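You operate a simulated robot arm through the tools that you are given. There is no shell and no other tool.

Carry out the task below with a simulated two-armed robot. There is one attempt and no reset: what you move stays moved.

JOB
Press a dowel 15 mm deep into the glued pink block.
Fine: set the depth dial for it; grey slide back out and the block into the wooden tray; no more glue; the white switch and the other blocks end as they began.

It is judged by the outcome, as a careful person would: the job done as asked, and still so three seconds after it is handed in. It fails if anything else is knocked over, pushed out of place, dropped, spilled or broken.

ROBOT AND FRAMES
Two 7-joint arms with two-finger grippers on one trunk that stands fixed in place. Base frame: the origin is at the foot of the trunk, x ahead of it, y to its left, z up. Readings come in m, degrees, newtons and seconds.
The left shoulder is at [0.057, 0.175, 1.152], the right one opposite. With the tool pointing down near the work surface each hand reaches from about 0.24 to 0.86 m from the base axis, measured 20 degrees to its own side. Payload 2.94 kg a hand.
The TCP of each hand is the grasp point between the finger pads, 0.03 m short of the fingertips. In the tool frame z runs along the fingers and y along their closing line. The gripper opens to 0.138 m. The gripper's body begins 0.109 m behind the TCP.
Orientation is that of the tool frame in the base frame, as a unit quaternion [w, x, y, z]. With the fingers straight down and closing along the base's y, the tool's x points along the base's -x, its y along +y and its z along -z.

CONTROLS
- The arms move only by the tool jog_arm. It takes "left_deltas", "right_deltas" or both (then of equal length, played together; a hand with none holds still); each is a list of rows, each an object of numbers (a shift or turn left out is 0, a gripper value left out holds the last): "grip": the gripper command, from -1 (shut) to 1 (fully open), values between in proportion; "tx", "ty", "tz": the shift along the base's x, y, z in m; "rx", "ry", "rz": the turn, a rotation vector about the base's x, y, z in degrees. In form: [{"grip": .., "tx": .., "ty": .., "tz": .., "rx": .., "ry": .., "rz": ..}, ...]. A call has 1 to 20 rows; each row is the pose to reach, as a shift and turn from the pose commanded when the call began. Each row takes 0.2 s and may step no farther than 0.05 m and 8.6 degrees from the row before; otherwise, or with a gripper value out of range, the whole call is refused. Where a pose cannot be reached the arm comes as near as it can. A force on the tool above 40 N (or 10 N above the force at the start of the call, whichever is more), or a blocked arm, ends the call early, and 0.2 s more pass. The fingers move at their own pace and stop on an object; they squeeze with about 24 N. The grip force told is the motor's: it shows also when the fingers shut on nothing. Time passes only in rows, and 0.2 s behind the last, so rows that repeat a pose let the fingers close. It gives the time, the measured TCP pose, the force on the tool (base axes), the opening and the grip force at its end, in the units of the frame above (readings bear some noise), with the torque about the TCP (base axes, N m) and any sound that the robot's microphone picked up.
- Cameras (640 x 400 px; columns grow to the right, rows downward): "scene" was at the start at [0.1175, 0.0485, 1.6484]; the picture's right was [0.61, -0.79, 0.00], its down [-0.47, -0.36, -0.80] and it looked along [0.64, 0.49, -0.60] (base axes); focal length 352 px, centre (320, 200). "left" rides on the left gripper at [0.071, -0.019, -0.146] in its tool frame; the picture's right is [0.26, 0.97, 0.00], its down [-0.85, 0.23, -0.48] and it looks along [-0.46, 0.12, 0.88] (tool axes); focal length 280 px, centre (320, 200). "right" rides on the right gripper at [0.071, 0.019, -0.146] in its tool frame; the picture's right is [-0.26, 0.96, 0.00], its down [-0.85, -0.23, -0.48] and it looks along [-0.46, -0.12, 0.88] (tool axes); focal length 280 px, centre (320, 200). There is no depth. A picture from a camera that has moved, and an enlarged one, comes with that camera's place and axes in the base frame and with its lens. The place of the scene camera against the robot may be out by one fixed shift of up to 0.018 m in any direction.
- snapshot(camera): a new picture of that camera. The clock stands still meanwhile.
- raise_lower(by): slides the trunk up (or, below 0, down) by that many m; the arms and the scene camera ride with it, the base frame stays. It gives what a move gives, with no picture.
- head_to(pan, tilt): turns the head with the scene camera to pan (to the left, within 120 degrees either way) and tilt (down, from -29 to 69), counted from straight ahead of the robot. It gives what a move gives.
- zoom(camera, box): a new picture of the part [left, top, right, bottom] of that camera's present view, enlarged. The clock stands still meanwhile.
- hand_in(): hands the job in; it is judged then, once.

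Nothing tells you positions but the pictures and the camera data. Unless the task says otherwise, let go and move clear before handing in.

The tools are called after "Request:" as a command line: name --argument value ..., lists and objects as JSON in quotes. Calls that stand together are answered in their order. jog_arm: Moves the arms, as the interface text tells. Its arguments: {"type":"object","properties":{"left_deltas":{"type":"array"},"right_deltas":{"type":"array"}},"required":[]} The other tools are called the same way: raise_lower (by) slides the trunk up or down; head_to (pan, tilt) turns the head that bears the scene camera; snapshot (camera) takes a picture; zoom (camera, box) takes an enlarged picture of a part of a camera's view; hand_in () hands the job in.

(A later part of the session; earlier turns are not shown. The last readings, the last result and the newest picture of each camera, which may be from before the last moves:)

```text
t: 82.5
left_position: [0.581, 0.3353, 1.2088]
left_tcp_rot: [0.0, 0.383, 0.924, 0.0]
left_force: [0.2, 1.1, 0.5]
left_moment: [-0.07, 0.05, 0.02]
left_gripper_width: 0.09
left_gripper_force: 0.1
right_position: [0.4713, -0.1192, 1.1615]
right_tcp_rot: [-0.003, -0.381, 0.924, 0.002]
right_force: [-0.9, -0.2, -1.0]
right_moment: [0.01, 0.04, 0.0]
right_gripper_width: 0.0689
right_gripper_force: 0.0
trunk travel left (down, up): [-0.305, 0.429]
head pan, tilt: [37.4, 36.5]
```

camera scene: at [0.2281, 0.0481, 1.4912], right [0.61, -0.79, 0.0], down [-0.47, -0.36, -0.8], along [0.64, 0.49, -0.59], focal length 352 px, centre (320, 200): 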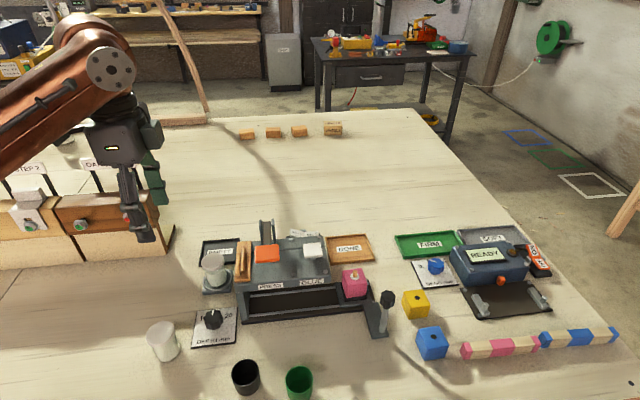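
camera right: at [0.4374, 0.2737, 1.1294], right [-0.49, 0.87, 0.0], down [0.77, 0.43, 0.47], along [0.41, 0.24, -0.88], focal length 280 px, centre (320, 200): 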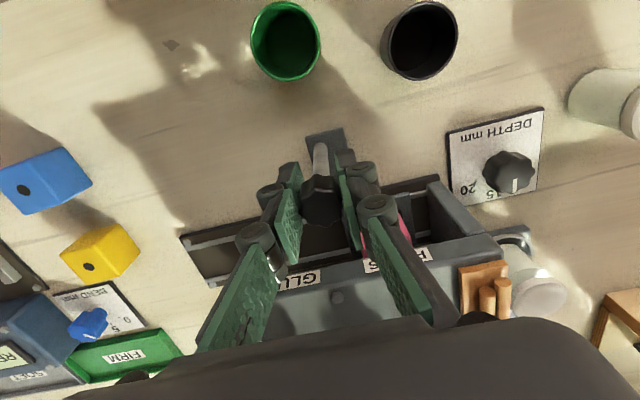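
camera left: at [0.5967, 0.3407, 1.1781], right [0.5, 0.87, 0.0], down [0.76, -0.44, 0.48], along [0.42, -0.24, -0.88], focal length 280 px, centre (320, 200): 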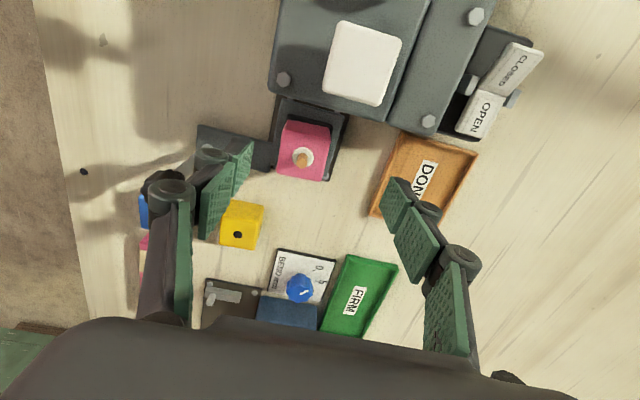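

Now a dry run with empty jaws: I'll move toward the tray while turning to about -135°, to learn where the left hand can reach.

Request:
jog_arm --left_deltas '[{"tx": 0.01, "ty": 0.003, "tz": -0.02, "rz": -8}, {"tx": 0.025, "ty": 0.006, "tz": -0.04, "rz": -16}, {"tx": 0.04, "ty": 0.01, "tz": -0.06, "rz": -24}, {"tx": 0.055, "ty": 0.013, "tz": -0.08, "rz": -32}, {"tx": 0.07, "ty": 0.016, "tz": -0.09, "rz": -40}, {"tx": 0.085, "ty": 0.02, "tz": -0.1, "rz": -48}, {"tx": 0.1, "ty": 0.023, "tz": -0.11, "rz": -56}, {"tx": 0.12, "ty": 0.026, "tz": -0.12, "rz": -64}, {"tx": 0.135, "ty": 0.03, "tz": -0.14, "rz": -72}, {"tx": 0.15, "ty": 0.033, "tz": -0.16, "rz": -80}, {"tx": 0.165, "ty": 0.033, "tz": -0.18, "rz": -88}, {"tx": 0.177, "ty": 0.033, "tz": -0.2, "rz": -90}, {"tx": 0.177, "ty": 0.033, "tz": -0.2, "rz": -90}]'

Request:
snapshot --camera "left"

Request:
snapshot --camera "scene"

```text
t: 85.3
left_position: [0.6546, 0.394, 1.0177]
left_tcp_rot: [0.001, 0.924, 0.381, 0.001]
left_force: [-1.5, 0.2, 8.7]
left_moment: [0.26, 0.38, 0.05]
left_gripper_width: 0.0936
left_gripper_force: 3.0
left hand out of reach, approached as far as the arm can: row 4, 5, 6, 7, 8, 9, 10, 11, 12, 13
right_position: [0.4683, -0.1202, 1.1643]
right_tcp_rot: [0.0, -0.381, 0.925, 0.002]
right_force: [0.8, -0.2, 0.0]
right_moment: [0.01, 0.02, 0.01]
right_gripper_width: 0.0689
right_gripper_force: 0.1
trunk travel left (down, up): [-0.305, 0.429]
head pan, tilt: [37.4, 36.5]
```

```text
taken
camera left: at [0.692, 0.4571, 1.1641], right [0.87, -0.5, 0.0], down [-0.44, -0.76, 0.48], along [-0.24, -0.41, -0.88], focal length 280 px, centre (320, 200)
```

left: 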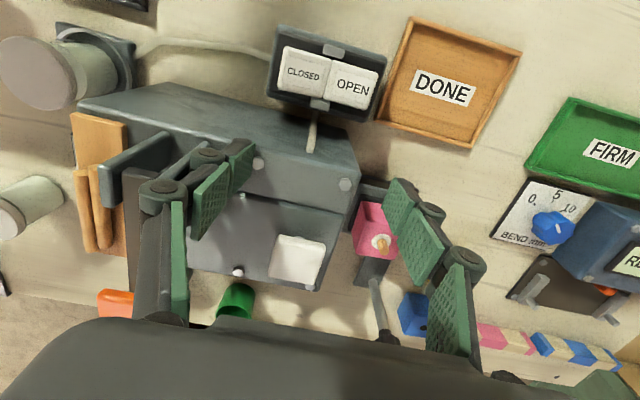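

```text
taken
camera scene: at [0.1283, 0.0473, 1.6283], right [0.61, -0.79, 0.0], down [-0.47, -0.36, -0.8], along [0.64, 0.49, -0.59], focal length 352 px, centre (320, 200)
```

scene: 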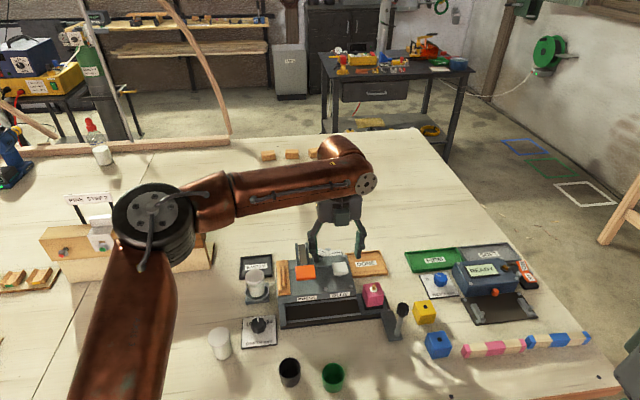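

The hand stopped short and one fingertip is now resting on the housing (about 9 N), so I'll lift straight up at once.

Request:
jog_arm --left_deltas '[{"tz": 0.02}, {"tz": 0.05}, {"tz": 0.08}, {"tz": 0.08}]'

Request:
snapshot --camera "left"

Request:
zoom --camera "scene" --box '[220, 210, 420, 350]'

```text
t: 86.3
left_position: [0.6489, 0.3923, 1.095]
left_tcp_rot: [0.002, 0.924, 0.383, 0.0]
left_force: [0.7, 0.6, -0.4]
left_moment: [0.03, -0.03, -0.02]
left_gripper_width: 0.0897
left_gripper_force: 0.0
right_position: [0.4698, -0.1196, 1.164]
right_tcp_rot: [-0.002, -0.381, 0.925, 0.001]
right_force: [-0.3, -0.4, -0.3]
right_moment: [0.01, 0.05, 0.03]
right_gripper_width: 0.0688
right_gripper_force: 0.0
trunk travel left (down, up): [-0.305, 0.429]
head pan, tilt: [37.4, 36.5]
```

```text
taken
camera left: at [0.6877, 0.4556, 1.2425], right [0.87, -0.5, 0.0], down [-0.44, -0.76, 0.48], along [-0.24, -0.42, -0.88], focal length 280 px, centre (320, 200)
```

left: 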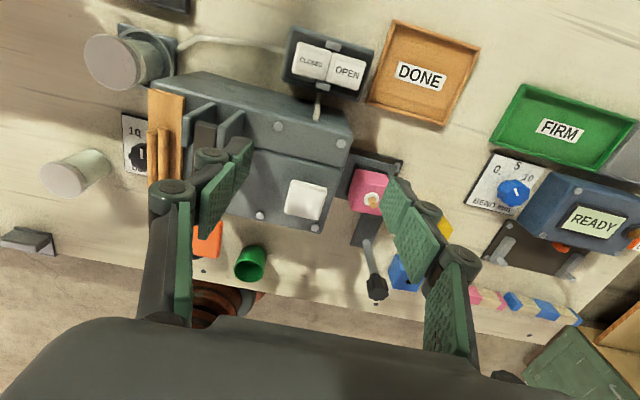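

```text
2.86 times, centred on (320, 280) of scene
camera zoom: at [0.1297, 0.048, 1.628], right [0.61, -0.79, 0.0], down [-0.47, -0.36, -0.8], along [0.64, 0.49, -0.6], focal length 1005 px, centre (320, -29)
```

zoom: 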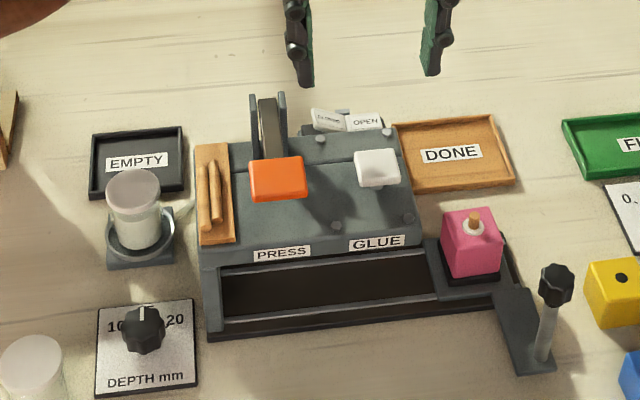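

Nothing was displaced: the valve still reads OPEN, and the block and machine are unchanged. I'll retreat and raise the trunk so the hand works well below the shoulder, then test reach over the tray at a safe height only.

Request:
jog_arm --left_deltas '[{"tx": -0.015, "ty": 0.005, "tz": 0.02, "rz": 8}, {"tx": -0.03, "ty": 0.01, "tz": 0.04, "rz": 16}, {"tx": -0.045, "ty": 0.02, "tz": 0.05, "rz": 24}, {"tx": -0.06, "ty": 0.03, "tz": 0.05, "rz": 32}, {"tx": -0.08, "ty": 0.04, "tz": 0.05, "rz": 40}, {"tx": -0.1, "ty": 0.05, "tz": 0.05, "rz": 48}, {"tx": -0.12, "ty": 0.06, "tz": 0.05, "rz": 56}, {"tx": -0.14, "ty": 0.07, "tz": 0.05, "rz": 64}, {"tx": -0.16, "ty": 0.08, "tz": 0.05, "rz": 72}, {"tx": -0.18, "ty": 0.1, "tz": 0.05, "rz": 80}, {"tx": -0.2, "ty": 0.11, "tz": 0.05, "rz": 88}, {"tx": -0.2, "ty": 0.11, "tz": 0.05, "rz": 90}, {"tx": -0.2, "ty": 0.11, "tz": 0.05, "rz": 90}]'

Request:
raise_lower --by 0.15

Request:
snapshot --camera "scene"

```text
t: 89.1
left_position: [0.448, 0.5013, 1.1464]
left_tcp_rot: [0.002, 0.382, 0.924, -0.001]
left_force: [0.9, 0.6, -0.2]
left_moment: [0.0, 0.0, 0.02]
left_gripper_width: 0.0898
left_gripper_force: 0.1
right_position: [0.4689, -0.1198, 1.1651]
right_tcp_rot: [-0.002, -0.381, 0.925, 0.001]
right_force: [0.1, 0.1, 0.0]
right_moment: [-0.02, 0.0, -0.03]
right_gripper_width: 0.0689
right_gripper_force: 0.1
trunk travel left (down, up): [-0.305, 0.429]
head pan, tilt: [37.4, 36.5]
```

```text
t: 90.8
left_position: [0.449, 0.5013, 1.2966]
left_tcp_rot: [0.001, 0.382, 0.924, 0.0]
left_force: [0.7, 0.8, -0.5]
left_moment: [0.03, -0.01, 0.0]
left_gripper_width: 0.0899
left_gripper_force: 0.1
right_position: [0.4698, -0.1188, 1.3121]
right_tcp_rot: [-0.002, -0.381, 0.925, 0.001]
right_force: [-0.5, -0.2, -0.8]
right_moment: [0.0, 0.02, 0.02]
right_gripper_width: 0.0688
right_gripper_force: 0.0
trunk travel left (down, up): [-0.455, 0.279]
head pan, tilt: [37.4, 36.5]
```

```text
taken
camera scene: at [0.0632, 0.0482, 1.7788], right [0.61, -0.79, 0.0], down [-0.47, -0.36, -0.8], along [0.64, 0.49, -0.6], focal length 352 px, centre (320, 200)
```

scene: 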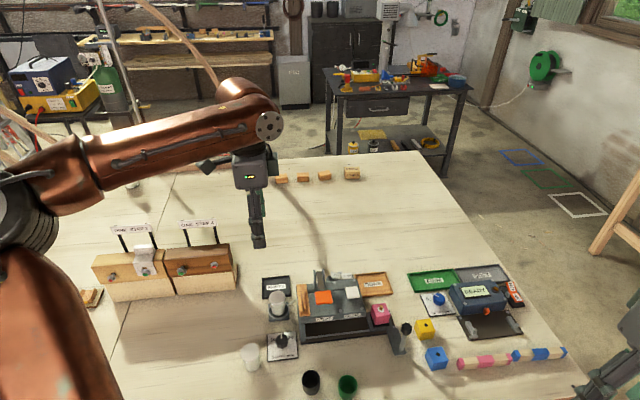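

Request:
jog_arm --left_deltas '[{"tx": 0.03, "ty": -0.015, "tz": -0.03}, {"tx": 0.06, "ty": -0.03, "tz": -0.06}, {"tx": 0.09, "ty": -0.045, "tz": -0.09}, {"tx": 0.12, "ty": -0.06, "tz": -0.12}, {"tx": 0.15, "ty": -0.08, "tz": -0.15}, {"tx": 0.18, "ty": -0.09, "tz": -0.17}, {"tx": 0.21, "ty": -0.1, "tz": -0.185}, {"tx": 0.24, "ty": -0.11, "tz": -0.2}, {"tx": 0.27, "ty": -0.12, "tz": -0.2}, {"tx": 0.3, "ty": -0.13, "tz": -0.2}, {"tx": 0.31, "ty": -0.133, "tz": -0.2}, {"tx": 0.31, "ty": -0.133, "tz": -0.2}]'

Request:
snapshot --camera "scene"

```text
t: 93.5
left_position: [0.6071, 0.4081, 1.1214]
left_tcp_rot: [0.003, 0.382, 0.924, 0.0]
left_force: [0.3, -0.8, 0.4]
left_moment: [0.01, -0.01, -0.01]
left_gripper_width: 0.0896
left_gripper_force: 0.0
left hand out of reach, approached as far as the arm can: row 6, 7, 8, 9, 10, 11, 12
right_position: [0.4692, -0.12, 1.3131]
right_tcp_rot: [-0.002, -0.382, 0.924, 0.002]
right_force: [0.0, -0.5, 0.7]
right_moment: [0.01, 0.03, 0.02]
right_gripper_width: 0.0691
right_gripper_force: 0.1
trunk travel left (down, up): [-0.455, 0.279]
head pan, tilt: [37.4, 36.5]
```

```text
taken
camera scene: at [0.063, 0.0478, 1.779], right [0.61, -0.79, 0.0], down [-0.47, -0.36, -0.8], along [0.64, 0.49, -0.6], focal length 352 px, centre (320, 200)
```

scene: 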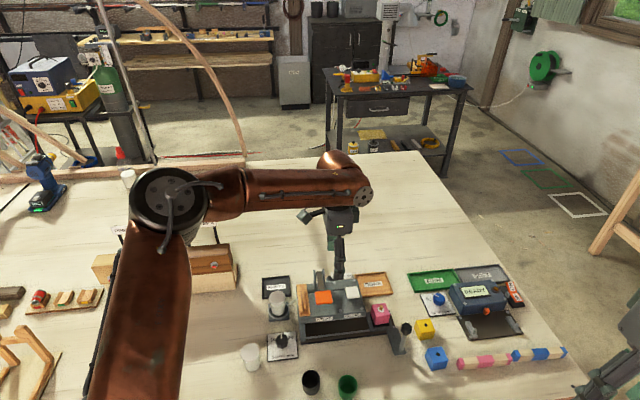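

Raising the trunk doesn't help here either. An earlier pose further left at about -104° reached out the best, so I'll go back to the starting trunk height and test reach over clear table behind the machine.

Request:
jog_arm --left_deltas '[{"tx": -0.02, "ty": 0.02, "tz": 0.03}, {"tx": -0.04, "ty": 0.05, "tz": 0.06}, {"tx": -0.06, "ty": 0.08, "tz": 0.09}, {"tx": -0.08, "ty": 0.11, "tz": 0.11}, {"tx": -0.1, "ty": 0.14, "tz": 0.13}, {"tx": -0.11, "ty": 0.16, "tz": 0.13}, {"tx": -0.11, "ty": 0.16, "tz": 0.13}]'

Request:
raise_lower --by -0.13

Request:
jog_arm --left_deltas '[{"tx": 0.015, "ty": 0.01, "rz": -8}, {"tx": 0.03, "ty": 0.015, "rz": -16}, {"tx": 0.05, "ty": 0.02, "rz": -24}, {"tx": 0.07, "ty": 0.02, "rz": -32}, {"tx": 0.09, "ty": 0.02, "rz": -40}, {"tx": 0.11, "ty": 0.02, "rz": -48}, {"tx": 0.12, "ty": 0.02, "rz": -56}, {"tx": 0.13, "ty": 0.02, "rz": -60}, {"tx": 0.13, "ty": 0.02, "rz": -60}]'

Request:
snapshot --camera "scene"

Request:
snapshot --camera "left"

```text
t: 95.0
left_position: [0.4952, 0.5621, 1.2516]
left_tcp_rot: [0.001, 0.383, 0.924, 0.0]
left_force: [0.3, -0.1, 0.1]
left_moment: [0.0, 0.0, -0.03]
left_gripper_width: 0.0897
left_gripper_force: 0.1
right_position: [0.4696, -0.1183, 1.3131]
right_tcp_rot: [-0.001, -0.382, 0.924, 0.002]
right_force: [0.1, 0.0, 0.5]
right_moment: [-0.01, 0.01, 0.02]
right_gripper_width: 0.0688
right_gripper_force: 0.0
trunk travel left (down, up): [-0.455, 0.279]
head pan, tilt: [37.4, 36.5]
```

```text
t: 96.6
left_position: [0.4951, 0.5632, 1.1222]
left_tcp_rot: [0.002, 0.383, 0.924, 0.0]
left_force: [0.2, 0.4, -0.5]
left_moment: [0.01, 0.0, 0.03]
left_gripper_width: 0.0898
left_gripper_force: 0.1
right_position: [0.4692, -0.1205, 1.1838]
right_tcp_rot: [-0.001, -0.381, 0.925, 0.002]
right_force: [0.3, 0.2, -0.7]
right_moment: [0.02, -0.01, -0.03]
right_gripper_width: 0.0689
right_gripper_force: 0.1
trunk travel left (down, up): [-0.325, 0.409]
head pan, tilt: [37.4, 36.5]
```

```text
t: 98.6
left_position: [0.6243, 0.5827, 1.121]
left_tcp_rot: [0.002, 0.794, 0.608, -0.001]
left_force: [-0.7, 0.2, 0.8]
left_moment: [0.01, 0.0, 0.02]
left_gripper_width: 0.0898
left_gripper_force: 0.1
right_position: [0.4694, -0.1185, 1.1835]
right_tcp_rot: [-0.001, -0.381, 0.925, 0.001]
right_force: [0.7, -0.6, 0.5]
right_moment: [0.0, 0.02, 0.04]
right_gripper_width: 0.069
right_gripper_force: 0.1
trunk travel left (down, up): [-0.325, 0.409]
head pan, tilt: [37.4, 36.5]
```

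```text
taken
camera scene: at [0.1169, 0.0481, 1.6485], right [0.61, -0.79, 0.0], down [-0.47, -0.36, -0.8], along [0.64, 0.49, -0.6], focal length 352 px, centre (320, 200)
```

scene: 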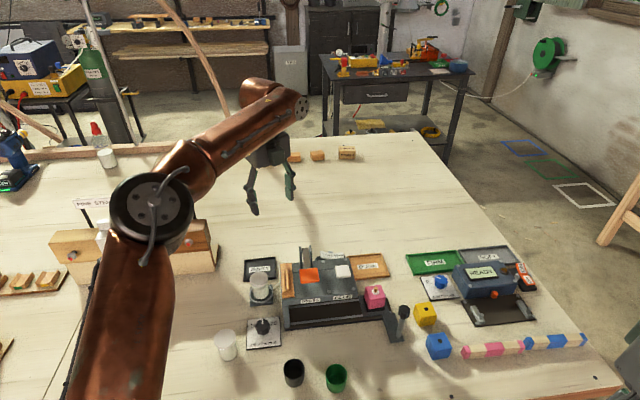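

```text
taken
camera left: at [0.6259, 0.6564, 1.2686], right [1.0, 0.0, 0.0], down [0.0, -0.88, 0.48], along [0.0, -0.48, -0.88], focal length 280 px, centre (320, 200)
```

left: 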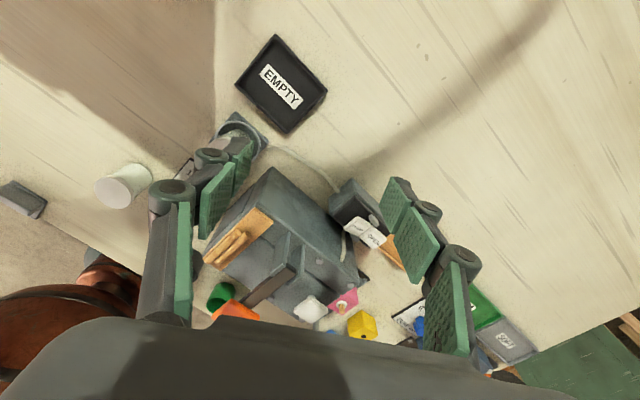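

This spot is reachable and sits over clear table. I'll lower a little and extend outward to find the limit.

Request:
jog_arm --left_deltas '[{"tz": -0.04}, {"tz": -0.08}, {"tz": -0.11}, {"tx": 0.02, "ty": -0.005, "tz": -0.12}, {"tx": 0.04, "ty": -0.01, "tz": -0.12}, {"tx": 0.06, "ty": -0.015, "tz": -0.12}, {"tx": 0.08, "ty": -0.02, "tz": -0.12}, {"tx": 0.1, "ty": -0.025, "tz": -0.12}, {"tx": 0.12, "ty": -0.03, "tz": -0.12}, {"tx": 0.14, "ty": -0.04, "tz": -0.12}, {"tx": 0.14, "ty": -0.04, "tz": -0.12}]'

Request:
snapshot --camera "scene"

```text
t: 101.0
left_position: [0.65, 0.5377, 1.0075]
left_tcp_rot: [0.001, 0.793, 0.609, 0.0]
left_force: [0.3, -1.4, 0.1]
left_moment: [0.02, 0.01, 0.01]
left_gripper_width: 0.0897
left_gripper_force: 0.1
left hand out of reach, approached as far as the arm can: row 4, 5, 6, 7, 8, 9, 10, 11
right_position: [0.4698, -0.1185, 1.1824]
right_tcp_rot: [-0.002, -0.381, 0.925, 0.001]
right_force: [-0.3, -0.4, -0.5]
right_moment: [-0.04, 0.01, 0.01]
right_gripper_width: 0.0692
right_gripper_force: 0.0
trunk travel left (down, up): [-0.325, 0.409]
head pan, tilt: [37.4, 36.5]
```

```text
taken
camera scene: at [0.1175, 0.0481, 1.6485], right [0.61, -0.79, 0.0], down [-0.47, -0.36, -0.8], along [0.64, 0.49, -0.6], focal length 352 px, centre (320, 200)
```

scene: 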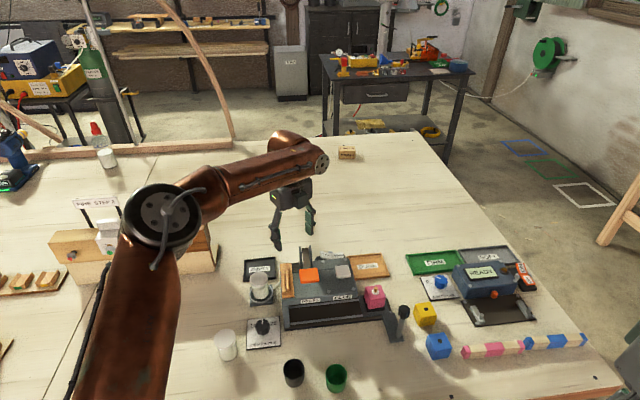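

Forward reach seems capped near x ≈ 0.65 whatever the turn angle, as if the elbow is caught. Over clear table I'll tilt the fingers forward while extending, and then try to level out again.

Request:
jog_arm --left_deltas '[{"tz": 0.03, "ry": -5}, {"tz": 0.05, "ry": -12}, {"tz": 0.06, "tx": 0.01, "ry": -19}, {"tz": 0.06, "tx": 0.03, "ry": -26}, {"tz": 0.06, "tx": 0.05, "ry": -33}, {"tz": 0.06, "tx": 0.07, "ry": -33}, {"tz": 0.06, "tx": 0.09, "ry": -33}, {"tz": 0.06, "tx": 0.11, "ry": -33}, {"tz": 0.06, "tx": 0.11, "ry": -33}]'

Request:
snapshot --camera "scene"

```text
t: 103.0
left_position: [0.76, 0.5354, 1.0711]
left_tcp_rot: [0.174, 0.761, 0.584, 0.225]
left_force: [-0.7, 0.7, 0.5]
left_moment: [-0.01, -0.01, -0.03]
left_gripper_width: 0.0898
left_gripper_force: 0.0
right_position: [0.4693, -0.1187, 1.1835]
right_tcp_rot: [0.0, -0.381, 0.925, 0.001]
right_force: [0.4, -0.5, -0.4]
right_moment: [0.01, -0.02, 0.01]
right_gripper_width: 0.0687
right_gripper_force: 0.1
trunk travel left (down, up): [-0.325, 0.409]
head pan, tilt: [37.4, 36.5]
```

```text
taken
camera scene: at [0.1166, 0.0484, 1.6486], right [0.61, -0.79, 0.0], down [-0.47, -0.36, -0.8], along [0.64, 0.49, -0.6], focal length 352 px, centre (320, 200)
```

scene: 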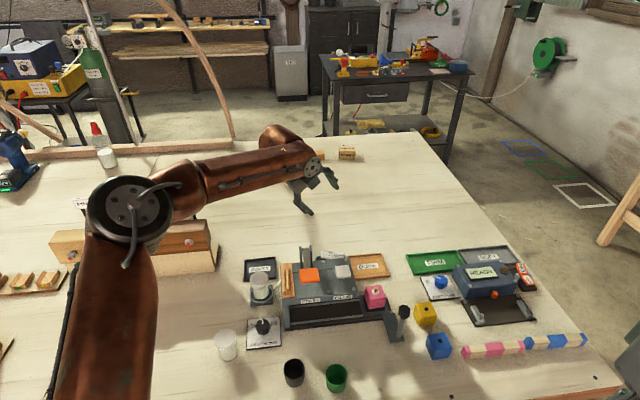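

With a 33° forward tilt the hand reaches x = 0.76 easily. I'll find out how little tilt is actually needed there.

Request:
jog_arm --left_deltas '[{"ry": 5}, {"ry": 10}, {"ry": 15}, {"ry": 15}]'

Request:
jog_arm --left_deltas '[{"ry": 5}, {"ry": 10}, {"ry": 18}, {"ry": 18}]'

Request:
snapshot --camera "scene"

```text
t: 104.0
left_position: [0.7311, 0.5308, 1.0708]
left_tcp_rot: [0.097, 0.783, 0.601, 0.124]
left_force: [0.0, -0.2, -0.1]
left_moment: [0.0, -0.01, 0.0]
left_gripper_width: 0.0896
left_gripper_force: 0.0
left hand out of reach, approached as far as the arm can: row 2, 3, 4
right_position: [0.4701, -0.1186, 1.1838]
right_tcp_rot: [-0.001, -0.381, 0.925, 0.001]
right_force: [0.4, -0.6, 0.2]
right_moment: [0.0, 0.0, 0.01]
right_gripper_width: 0.0689
right_gripper_force: 0.2
trunk travel left (down, up): [-0.325, 0.409]
head pan, tilt: [37.4, 36.5]
```

```text
t: 105.0
left_position: [0.6536, 0.5235, 1.0657]
left_tcp_rot: [0.0, 0.793, 0.609, -0.001]
left_force: [0.4, 0.1, -0.2]
left_moment: [0.03, 0.01, 0.02]
left_gripper_width: 0.0899
left_gripper_force: 0.0
left hand out of reach, approached as far as the arm can: row 1, 2, 3, 4
right_position: [0.4698, -0.1193, 1.1831]
right_tcp_rot: [-0.002, -0.381, 0.925, 0.001]
right_force: [-0.3, -0.7, -0.4]
right_moment: [-0.01, -0.01, 0.01]
right_gripper_width: 0.0692
right_gripper_force: 0.0
trunk travel left (down, up): [-0.325, 0.409]
head pan, tilt: [37.4, 36.5]
```

```text
taken
camera scene: at [0.1177, 0.0482, 1.6484], right [0.61, -0.79, 0.0], down [-0.47, -0.36, -0.8], along [0.64, 0.49, -0.6], focal length 352 px, centre (320, 200)
```

scene: 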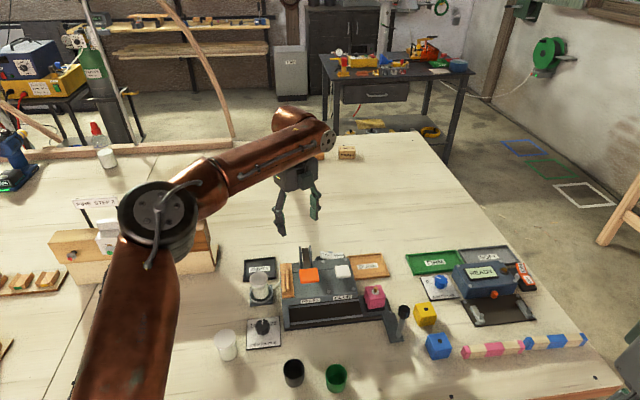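

A vertical tool stops near x = 0.655 at this trunk height, but a lower trunk shifts the shoulders forward as long as the hand stays low. I'll back off, lower the trunk 0.15 m, and do the pick and place at low height, where the reach should cover the near part of the tray.

Request:
jog_arm --left_deltas '[{"tx": -0.01, "ty": 0.005, "tz": 0.03, "rz": 8}, {"tx": -0.03, "ty": 0.01, "tz": 0.06, "rz": 16}, {"tx": -0.06, "ty": 0.015, "tz": 0.09, "rz": 24}, {"tx": -0.09, "ty": 0.02, "tz": 0.12, "rz": 32}, {"tx": -0.12, "ty": 0.03, "tz": 0.15, "rz": 40}, {"tx": -0.15, "ty": 0.04, "tz": 0.18, "rz": 48}, {"tx": -0.18, "ty": 0.043, "tz": 0.2, "rz": 56}, {"tx": -0.2, "ty": 0.043, "tz": 0.2, "rz": 60}, {"tx": -0.2, "ty": 0.043, "tz": 0.2, "rz": 60}]'

Request:
raise_lower --by -0.15

```text
t: 107.0
left_position: [0.4553, 0.5644, 1.2676]
left_tcp_rot: [0.001, 0.383, 0.924, -0.001]
left_force: [-0.3, 1.1, 0.2]
left_moment: [0.03, 0.0, -0.01]
left_gripper_width: 0.0897
left_gripper_force: 0.2
right_position: [0.4691, -0.1204, 1.1837]
right_tcp_rot: [-0.001, -0.381, 0.925, 0.001]
right_force: [0.4, -0.2, 0.4]
right_moment: [0.05, 0.0, -0.02]
right_gripper_width: 0.0689
right_gripper_force: 0.0
trunk travel left (down, up): [-0.325, 0.409]
head pan, tilt: [37.4, 36.5]
```

```text
t: 108.8
left_position: [0.4519, 0.5643, 1.1183]
left_tcp_rot: [0.002, 0.383, 0.924, 0.001]
left_force: [-0.2, 0.0, -1.0]
left_moment: [-0.01, -0.04, -0.01]
left_gripper_width: 0.0899
left_gripper_force: 0.2
right_position: [0.4691, -0.1192, 1.0346]
right_tcp_rot: [0.0, -0.381, 0.925, 0.001]
right_force: [-1.1, 0.3, -0.1]
right_moment: [0.0, -0.02, 0.03]
right_gripper_width: 0.0688
right_gripper_force: 0.1
trunk travel left (down, up): [-0.175, 0.559]
head pan, tilt: [37.4, 36.5]
```

Request:
jog_arm --left_deltas '[{"tz": 0.02, "ty": -0.01}, {"tx": 0.02, "ty": -0.04, "tz": 0.03}, {"tx": 0.04, "ty": -0.07, "tz": 0.03}, {"tx": 0.065, "ty": -0.1, "tz": 0.03}, {"tx": 0.09, "ty": -0.13, "tz": 0.03}, {"tx": 0.115, "ty": -0.165, "tz": 0.025}, {"tx": 0.14, "ty": -0.2, "tz": 0.015}, {"tx": 0.16, "ty": -0.23, "tz": 0.0}, {"tx": 0.17, "ty": -0.255, "tz": -0.015}, {"tx": 0.175, "ty": -0.27, "tz": -0.03}, {"tx": 0.175, "ty": -0.27, "tz": -0.03}]'

Request:
snapshot --camera "left"

```text
t: 111.2
left_position: [0.6267, 0.2932, 1.0886]
left_tcp_rot: [0.0, 0.383, 0.924, -0.001]
left_force: [-0.4, 0.6, 0.7]
left_moment: [0.0, 0.01, -0.01]
left_gripper_width: 0.0898
left_gripper_force: 0.1
right_position: [0.4682, -0.1196, 1.0334]
right_tcp_rot: [-0.002, -0.381, 0.924, 0.001]
right_force: [0.0, 0.0, 0.1]
right_moment: [0.01, -0.02, 0.02]
right_gripper_width: 0.0691
right_gripper_force: 0.1
trunk travel left (down, up): [-0.175, 0.559]
head pan, tilt: [37.4, 36.5]
```

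```text
taken
camera left: at [0.5646, 0.3289, 1.2344], right [0.5, 0.87, 0.0], down [0.76, -0.44, 0.48], along [0.41, -0.24, -0.88], focal length 280 px, centre (320, 200)
```

left: 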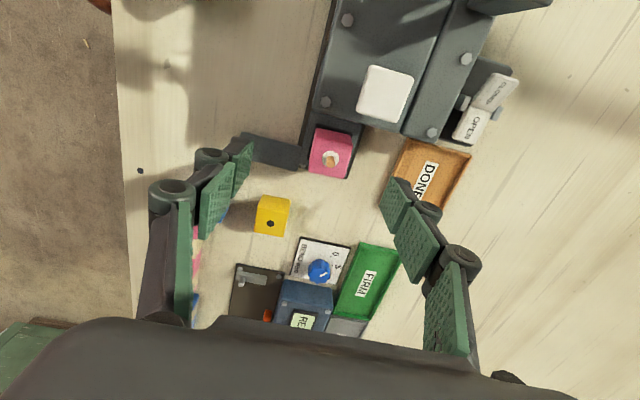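

Request:
jog_arm --left_deltas '[{"tx": 0.012, "ty": -0.003, "tz": -0.02}, {"tx": 0.024, "ty": -0.005, "tz": -0.04}, {"tx": 0.034, "ty": -0.007, "tz": -0.055}, {"tx": 0.034, "ty": -0.007, "tz": -0.075}, {"tx": 0.034, "ty": -0.007, "tz": -0.09}, {"tx": 0.034, "ty": -0.007, "tz": -0.09}]'

Request:
snapshot --camera "left"

Request:
zoom --camera "scene" --box '[260, 200, 460, 340]'

```text
t: 112.6
left_position: [0.6602, 0.287, 0.9952]
left_tcp_rot: [0.0, 0.383, 0.924, -0.001]
left_force: [-0.4, -0.8, -1.0]
left_moment: [-0.02, 0.01, -0.04]
left_gripper_width: 0.0898
left_gripper_force: 0.1
left hand out of reach, approached as far as the arm can: row 2, 3, 4
right_position: [0.4688, -0.1196, 1.0339]
right_tcp_rot: [-0.002, -0.382, 0.924, 0.001]
right_force: [-0.1, -1.4, 0.4]
right_moment: [0.02, -0.02, 0.0]
right_gripper_width: 0.069
right_gripper_force: 0.0
trunk travel left (down, up): [-0.175, 0.559]
head pan, tilt: [37.4, 36.5]
```

```text
taken
camera left: at [0.5978, 0.3232, 1.1431], right [0.5, 0.87, 0.0], down [0.76, -0.44, 0.48], along [0.41, -0.24, -0.88], focal length 280 px, centre (320, 200)
```

left: 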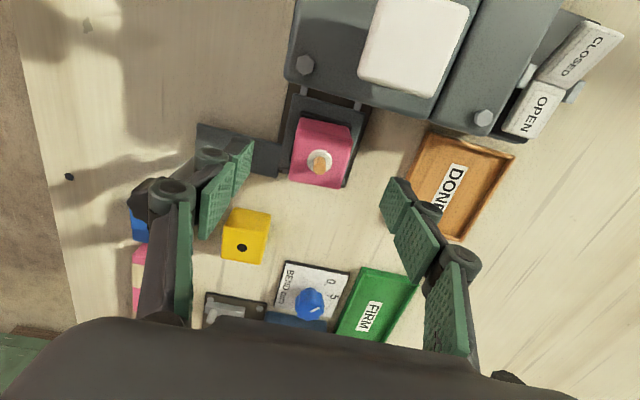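

```text
2.86 times, centred on (360, 270) of scene
camera zoom: at [0.2294, 0.0481, 1.4907], right [0.61, -0.79, 0.0], down [-0.47, -0.36, -0.8], along [0.64, 0.49, -0.6], focal length 1005 px, centre (206, 0)
```

zoom: 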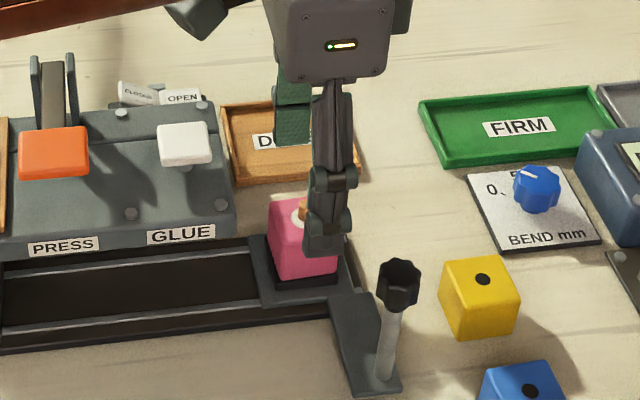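

The hand is squarely over the block at (0.660, 0.287). I'll descend to grip height and check before closing.

Request:
jog_arm --left_deltas '[{"tz": -0.02}, {"tz": -0.035}, {"tz": -0.048}, {"tz": -0.048}]'

Request:
snapshot --camera "left"

Request:
zoom --camera "scene" --box '[310, 240, 400, 310]'

```text
t: 113.6
left_position: [0.6616, 0.2873, 0.9504]
left_tcp_rot: [0.001, 0.383, 0.924, 0.0]
left_force: [0.6, -0.3, -0.4]
left_moment: [-0.02, 0.01, 0.02]
left_gripper_width: 0.0897
left_gripper_force: 0.1
right_position: [0.4691, -0.1199, 1.0341]
right_tcp_rot: [-0.002, -0.381, 0.925, 0.001]
right_force: [-0.4, 1.3, 0.4]
right_moment: [-0.01, 0.03, -0.01]
right_gripper_width: 0.0689
right_gripper_force: 0.1
trunk travel left (down, up): [-0.175, 0.559]
head pan, tilt: [37.4, 36.5]
```

```text
taken
camera left: at [0.5986, 0.3231, 1.0963], right [0.5, 0.87, 0.0], down [0.76, -0.44, 0.48], along [0.41, -0.24, -0.88], focal length 280 px, centre (320, 200)
```

left: 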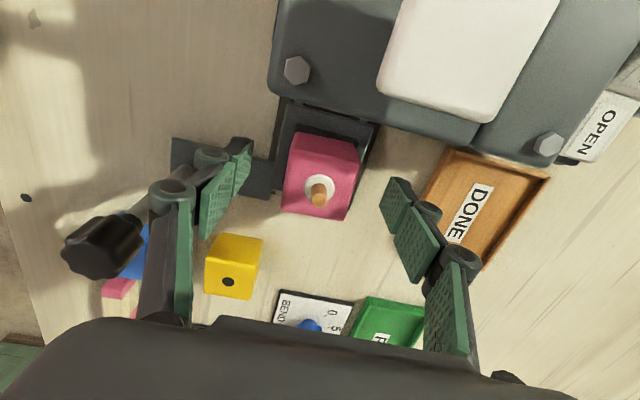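

```text
5.71 times, centred on (355, 275) of scene
camera zoom: at [0.2293, 0.0479, 1.4907], right [0.61, -0.79, 0.0], down [-0.47, -0.36, -0.8], along [0.64, 0.49, -0.6], focal length 2010 px, centre (120, -229)
```

zoom: 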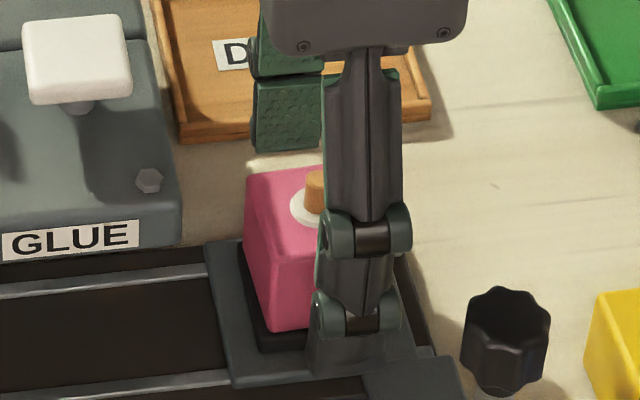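

Request:
jog_arm --left_deltas '[{"grip": -1}, {"grip": -1}, {"grip": -1}, {"grip": -1}, {"grip": -1}]'

Request:
snapshot --camera "left"

Request:
zoom --camera "scene" --box '[310, 240, 400, 310]'

```text
t: 114.8
left_position: [0.6616, 0.287, 0.9486]
left_tcp_rot: [0.001, 0.383, 0.924, -0.001]
left_force: [0.5, -0.8, 0.8]
left_moment: [-0.04, 0.0, -0.01]
left_gripper_width: 0.0409
left_gripper_force: 24.2
right_position: [0.4691, -0.1187, 1.0331]
right_tcp_rot: [-0.001, -0.381, 0.925, 0.002]
right_force: [-0.4, -0.5, 0.4]
right_moment: [-0.01, -0.02, -0.04]
right_gripper_width: 0.0689
right_gripper_force: 0.1
trunk travel left (down, up): [-0.175, 0.559]
head pan, tilt: [37.4, 36.5]
```

```text
taken
camera left: at [0.5987, 0.3232, 1.0962], right [0.5, 0.87, 0.0], down [0.76, -0.44, 0.48], along [0.41, -0.24, -0.88], focal length 280 px, centre (320, 200)
```

left: 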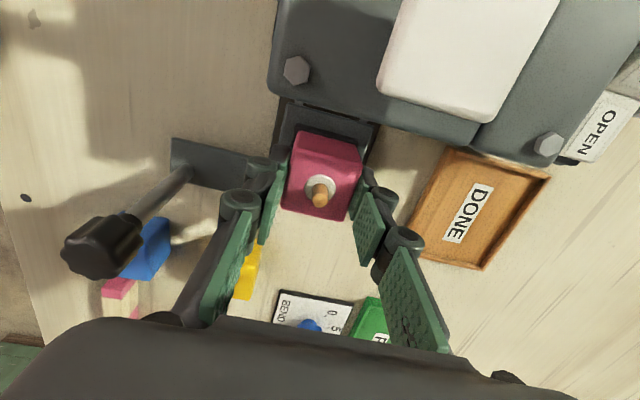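

```text
5.71 times, centred on (355, 275) of scene
camera zoom: at [0.2294, 0.0479, 1.4907], right [0.61, -0.79, 0.0], down [-0.47, -0.36, -0.8], along [0.64, 0.49, -0.6], focal length 2010 px, centre (120, -229)
```

zoom: 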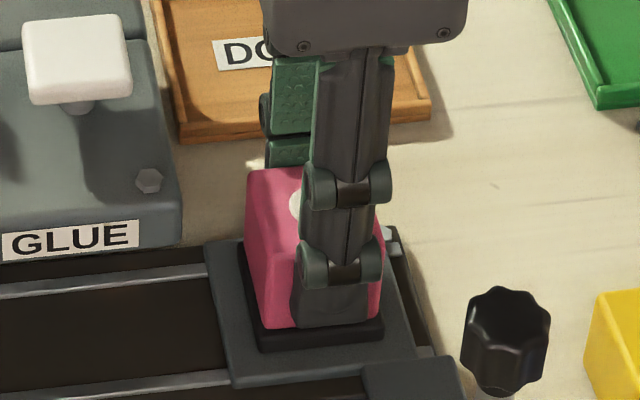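

The block is gripped (41 mm). I'll lift it straight up 20 mm out of the nest.

Request:
jog_arm --left_deltas '[{"tz": 0.006}, {"tz": 0.013}, {"tz": 0.02}, {"tz": 0.024}, {"tz": 0.024}]'

Request:
snapshot --camera "left"

Request:
zoom --camera "scene" --box '[290, 220, 420, 320]'

```text
t: 116.0
left_position: [0.6615, 0.2873, 0.9734]
left_tcp_rot: [0.0, 0.383, 0.924, -0.001]
left_force: [0.5, 0.6, -1.0]
left_moment: [0.0, -0.04, 0.02]
left_gripper_width: 0.0407
left_gripper_force: 23.9
right_position: [0.4688, -0.1195, 1.0347]
right_tcp_rot: [-0.002, -0.381, 0.925, 0.002]
right_force: [0.0, -0.2, 0.3]
right_moment: [-0.02, 0.0, -0.03]
right_gripper_width: 0.0688
right_gripper_force: 0.0
trunk travel left (down, up): [-0.175, 0.559]
head pan, tilt: [37.4, 36.5]
```

```text
taken
camera left: at [0.599, 0.3234, 1.1206], right [0.5, 0.87, 0.0], down [0.76, -0.44, 0.48], along [0.41, -0.24, -0.88], focal length 280 px, centre (320, 200)
```

left: 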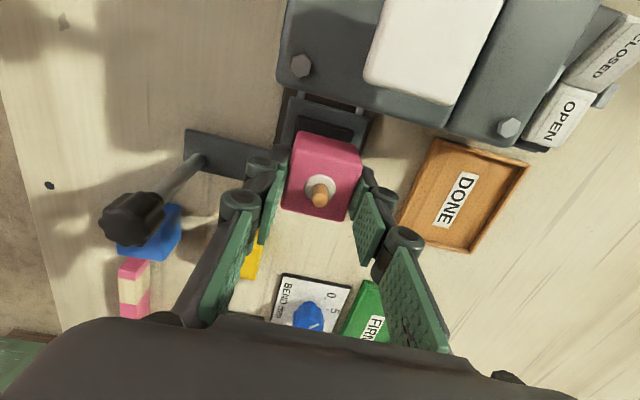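

```text
4.00 times, centred on (355, 270) of scene
camera zoom: at [0.2295, 0.048, 1.4907], right [0.61, -0.79, 0.0], down [-0.47, -0.36, -0.8], along [0.64, 0.49, -0.6], focal length 1407 px, centre (180, -80)
```

zoom: 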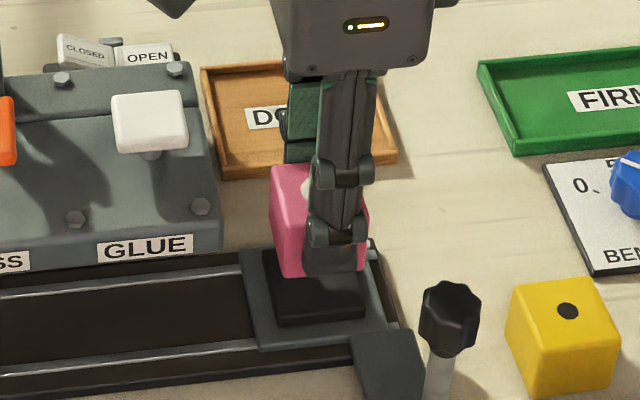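

The block came free cleanly, dowel upright. I'll carry it toward the tray behind the slide, keeping low so the arm can reach, and check along the way.

Request:
jog_arm --left_deltas '[{"tx": 0.012, "ty": 0.012}, {"tx": 0.025, "ty": 0.025}, {"tx": 0.038, "ty": 0.038, "tz": -0.003}, {"tx": 0.05, "ty": 0.05, "tz": -0.008}, {"tx": 0.06, "ty": 0.06, "tz": -0.012}, {"tx": 0.07, "ty": 0.07, "tz": -0.016}, {"tx": 0.07, "ty": 0.07, "tz": -0.016}]'

Request:
snapshot --camera "left"

Request:
zoom --camera "scene" --box '[290, 190, 420, 310]'

```text
t: 117.6
left_position: [0.691, 0.3402, 0.9653]
left_tcp_rot: [0.001, 0.383, 0.924, -0.001]
left_force: [0.1, 0.4, 0.5]
left_moment: [0.03, 0.02, -0.01]
left_gripper_width: 0.041
left_gripper_force: 23.9
left hand out of reach, approached as far as the arm can: row 2, 3, 4, 5, 6, 7
right_position: [0.4688, -0.12, 1.0347]
right_tcp_rot: [-0.002, -0.381, 0.925, 0.001]
right_force: [0.4, -0.5, -0.4]
right_moment: [0.03, -0.02, -0.01]
right_gripper_width: 0.0686
right_gripper_force: 0.0
trunk travel left (down, up): [-0.175, 0.559]
head pan, tilt: [37.4, 36.5]
```

```text
taken
camera left: at [0.6287, 0.3765, 1.113], right [0.5, 0.87, 0.0], down [0.76, -0.44, 0.48], along [0.41, -0.24, -0.88], focal length 280 px, centre (320, 200)
```

left: 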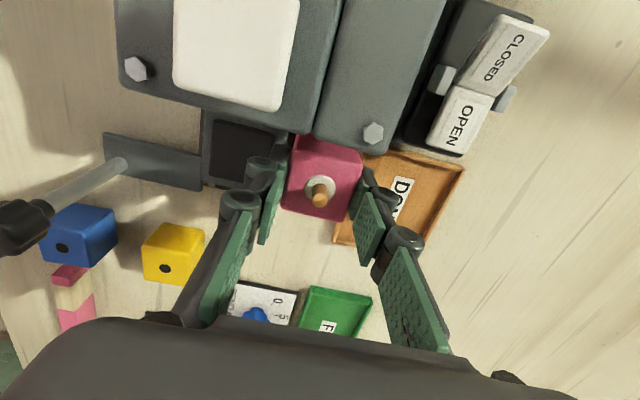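

```text
3.33 times, centred on (355, 250) of scene
camera zoom: at [0.2296, 0.0481, 1.4907], right [0.61, -0.79, 0.0], down [-0.47, -0.36, -0.8], along [0.64, 0.49, -0.6], focal length 1172 px, centre (203, 33)
```

zoom: 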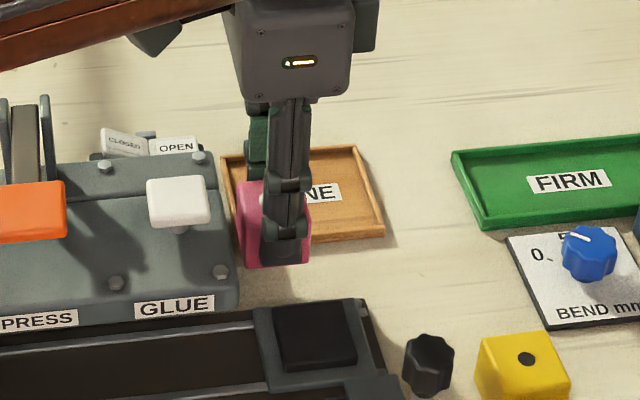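

A vertical hand runs out of reach halfway there, but a tilt of about 20° around the jaw's closing axis gains the missing distance while keeping the block level. So I'll return the block to its nest, let go and re-grip it with the hand leaning.

Request:
jog_arm --left_deltas '[{"tx": -0.004, "ty": -0.012, "tz": 0.006}, {"tx": -0.012, "ty": -0.025, "tz": 0.008}, {"tx": -0.021, "ty": -0.04, "tz": 0.008}, {"tx": -0.0295, "ty": -0.053, "tz": 0.008}, {"tx": -0.0295, "ty": -0.053, "tz": 0.008}]'

Request:
snapshot --camera "left"

```text
t: 118.8
left_position: [0.6601, 0.2881, 0.9733]
left_tcp_rot: [0.0, 0.383, 0.924, 0.0]
left_force: [0.3, -0.5, 0.1]
left_moment: [0.02, 0.0, 0.02]
left_gripper_width: 0.0407
left_gripper_force: 24.5
right_position: [0.4694, -0.1197, 1.0337]
right_tcp_rot: [-0.002, -0.381, 0.925, 0.002]
right_force: [0.0, 0.6, -0.3]
right_moment: [0.01, 0.0, -0.04]
right_gripper_width: 0.0693
right_gripper_force: 0.1
trunk travel left (down, up): [-0.175, 0.559]
head pan, tilt: [37.4, 36.5]
```

```text
taken
camera left: at [0.5982, 0.3233, 1.1199], right [0.5, 0.87, 0.0], down [0.76, -0.44, 0.48], along [0.41, -0.24, -0.88], focal length 280 px, centre (320, 200)
```

left: 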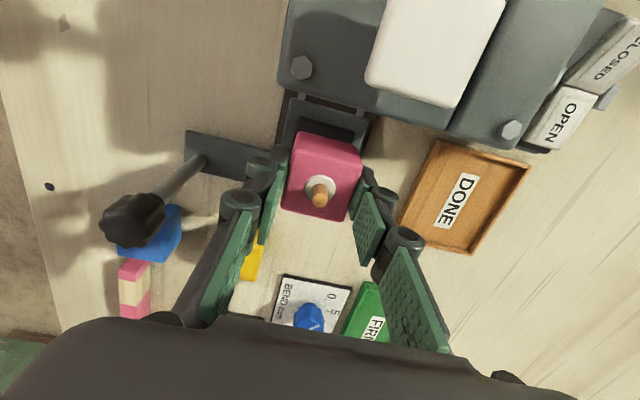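

The alignment over the nest matches the lift-off view. I'll lower it back in.

Request:
jog_arm --left_deltas '[{"tx": 0.0007, "ty": -0.0004, "tz": -0.01}, {"tx": 0.0007, "ty": -0.0004, "tz": -0.018}, {"tx": 0.0007, "ty": -0.0004, "tz": -0.023}, {"tx": 0.0007, "ty": -0.0004, "tz": -0.0245}, {"tx": 0.0007, "ty": -0.0004, "tz": -0.0245}]'

Request:
zoom --camera "scene" --box '[310, 240, 400, 310]'

Request:
zoom --camera "left" --box '[240, 80, 420, 230]'

```text
t: 120.0
left_position: [0.6625, 0.2863, 0.9501]
left_tcp_rot: [0.001, 0.383, 0.924, -0.001]
left_force: [0.4, -0.7, -1.1]
left_moment: [0.01, -0.03, -0.02]
left_gripper_width: 0.0409
left_gripper_force: 24.3
right_position: [0.4688, -0.12, 1.0335]
right_tcp_rot: [-0.002, -0.381, 0.925, 0.002]
right_force: [-0.5, 0.0, -0.1]
right_moment: [-0.04, -0.02, 0.03]
right_gripper_width: 0.069
right_gripper_force: 0.0
trunk travel left (down, up): [-0.175, 0.559]
head pan, tilt: [37.4, 36.5]
```

```text
5.71 times, centred on (355, 275) of scene
camera zoom: at [0.2295, 0.048, 1.4907], right [0.61, -0.79, 0.0], down [-0.47, -0.36, -0.8], along [0.64, 0.49, -0.6], focal length 2010 px, centre (120, -229)
```

zoom: 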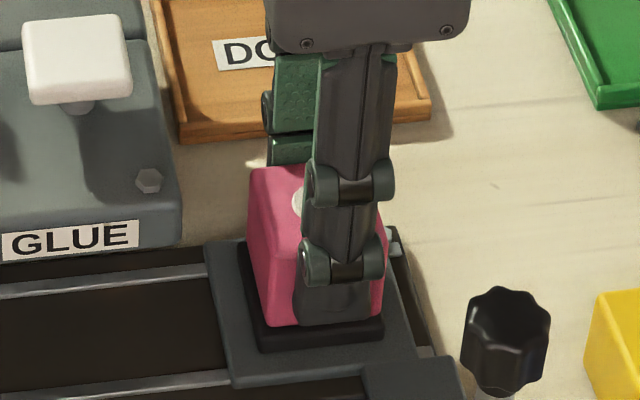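

```text
2.67 times, centred on (330, 155) of left
camera zoom: at [0.5995, 0.3227, 1.0971], right [0.5, 0.87, 0.0], down [0.76, -0.44, 0.48], along [0.41, -0.24, -0.88], focal length 748 px, centre (293, 320)
```

zoom: 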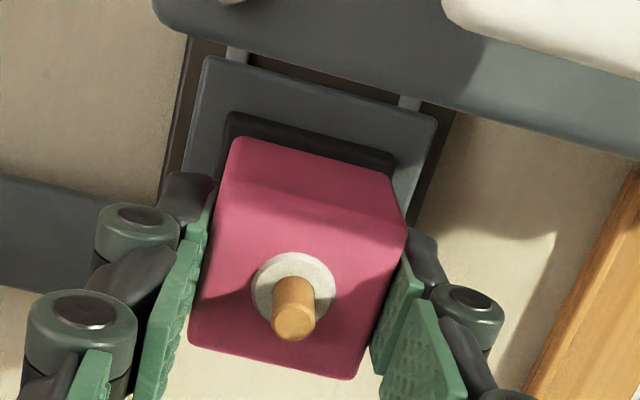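

Request:
jog_arm --left_deltas '[{"tx": -0.001, "ty": 0.0005, "tz": -0.0015}, {"tx": -0.001, "ty": 0.0005, "tz": -0.002}, {"tx": -0.001, "ty": 0.0005, "tz": -0.002}]'

```text
t: 120.8
left_position: [0.6611, 0.2868, 0.9485]
left_tcp_rot: [0.002, 0.383, 0.924, -0.001]
left_force: [2.0, 2.0, 7.5]
left_moment: [0.02, -0.05, -0.01]
left_gripper_width: 0.0408
left_gripper_force: 24.2
right_position: [0.4685, -0.118, 1.0337]
right_tcp_rot: [-0.001, -0.381, 0.925, 0.001]
right_force: [0.5, -0.3, 0.7]
right_moment: [-0.04, -0.01, 0.0]
right_gripper_width: 0.069
right_gripper_force: 0.1
trunk travel left (down, up): [-0.175, 0.559]
head pan, tilt: [37.4, 36.5]
```

It's seated (light contact force). I'll release, rise slightly and lean the hand 20° about the closing axis with the jaws open.

Request:
jog_arm --left_deltas '[{"grip": 0.3}, {"grip": 0.3}, {"grip": 0.3}, {"grip": 0.3}, {"tz": 0.015}, {"tz": 0.035}, {"tz": 0.045, "rx": -3.5, "ry": -3.5}, {"tz": 0.045, "rx": -7.5, "ry": -7.5}, {"tz": 0.045, "rx": -11.0, "ry": -11.0}, {"tz": 0.045, "rx": -14.1, "ry": -14.1}, {"tz": 0.045, "rx": -14.1, "ry": -14.1}]'

Request:
snapshot --camera "left"

Request:
zoom --camera "scene" --box '[250, 170, 430, 330]'

```text
t: 123.2
left_position: [0.6618, 0.2867, 0.9939]
left_tcp_rot: [0.161, 0.378, 0.909, -0.067]
left_force: [-0.2, -0.3, -0.2]
left_moment: [0.02, 0.0, 0.0]
left_gripper_width: 0.0897
left_gripper_force: 0.0
right_position: [0.4689, -0.1187, 1.0338]
right_tcp_rot: [-0.002, -0.381, 0.925, 0.001]
right_force: [-0.3, -0.7, 0.8]
right_moment: [0.02, -0.01, 0.01]
right_gripper_width: 0.069
right_gripper_force: 0.0
trunk travel left (down, up): [-0.175, 0.559]
head pan, tilt: [37.4, 36.5]
```

```text
taken
camera left: at [0.566, 0.3546, 1.1071], right [0.51, 0.86, -0.09], down [0.61, -0.29, 0.74], along [0.61, -0.43, -0.67], focal length 280 px, centre (320, 200)
```

left: 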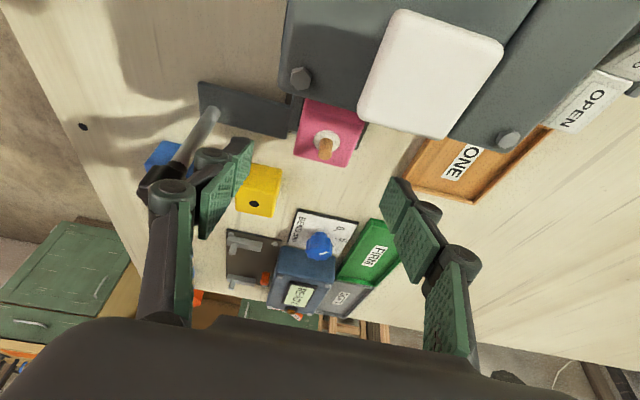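

```text
2.50 times, centred on (340, 250) of scene
camera zoom: at [0.2296, 0.0477, 1.4907], right [0.61, -0.79, 0.0], down [-0.47, -0.36, -0.8], along [0.64, 0.49, -0.6], focal length 879 px, centre (270, 75)
```

zoom: 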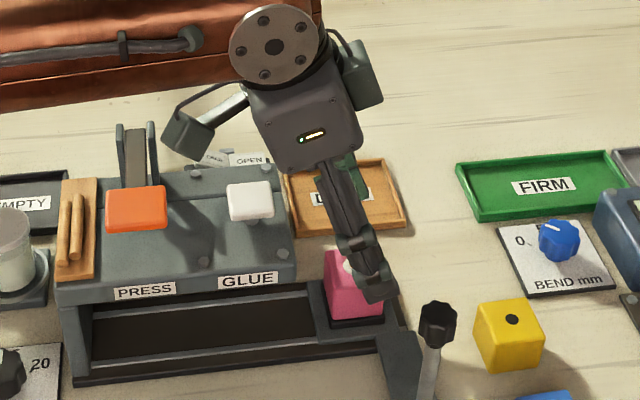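

The lean works and the camera housing stays above the white pad. I'll descend to about z 0.957, gripping a little higher this time, and check clearance.

Request:
jog_arm --left_deltas '[{"tz": -0.015}, {"tz": -0.028}, {"tz": -0.037}, {"tz": -0.037}]'

Request:
snapshot --camera "left"

Request:
zoom --camera "scene" --box '[250, 170, 430, 330]'

```text
t: 124.2
left_position: [0.6613, 0.2881, 0.9573]
left_tcp_rot: [0.161, 0.376, 0.91, -0.066]
left_force: [-0.6, -0.1, 0.0]
left_moment: [0.0, 0.01, 0.01]
left_gripper_width: 0.0895
left_gripper_force: 0.0
right_position: [0.4703, -0.1193, 1.0337]
right_tcp_rot: [-0.001, -0.381, 0.924, 0.001]
right_force: [0.5, -0.3, 1.1]
right_moment: [0.01, -0.02, 0.03]
right_gripper_width: 0.0688
right_gripper_force: 0.1
trunk travel left (down, up): [-0.175, 0.559]
head pan, tilt: [37.4, 36.5]
```

```text
taken
camera left: at [0.5663, 0.3557, 1.0701], right [0.51, 0.86, -0.09], down [0.61, -0.29, 0.74], along [0.61, -0.43, -0.67], focal length 280 px, centre (320, 200)
```

left: 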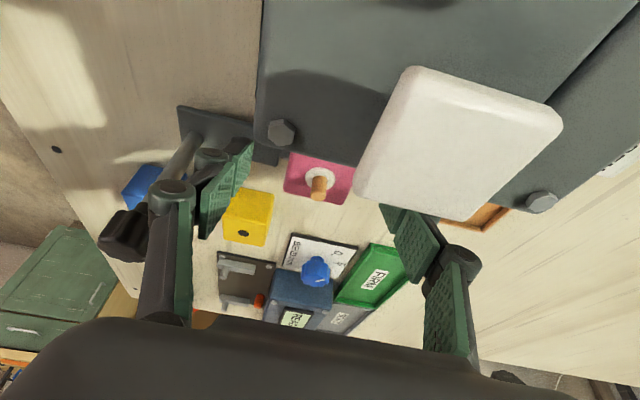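

```text
2.50 times, centred on (340, 250) of scene
camera zoom: at [0.2293, 0.048, 1.4907], right [0.61, -0.79, 0.0], down [-0.47, -0.36, -0.8], along [0.64, 0.49, -0.6], focal length 879 px, centre (270, 75)
```

zoom: 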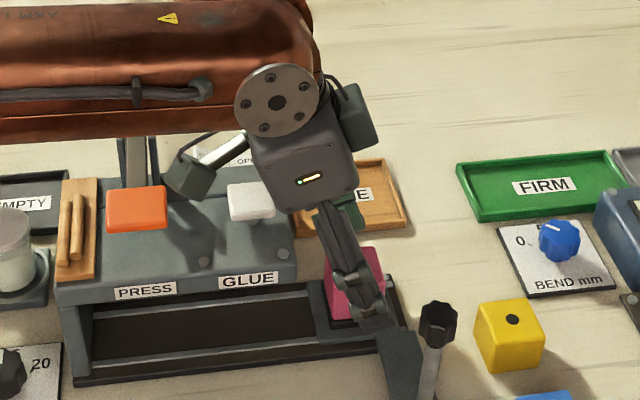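

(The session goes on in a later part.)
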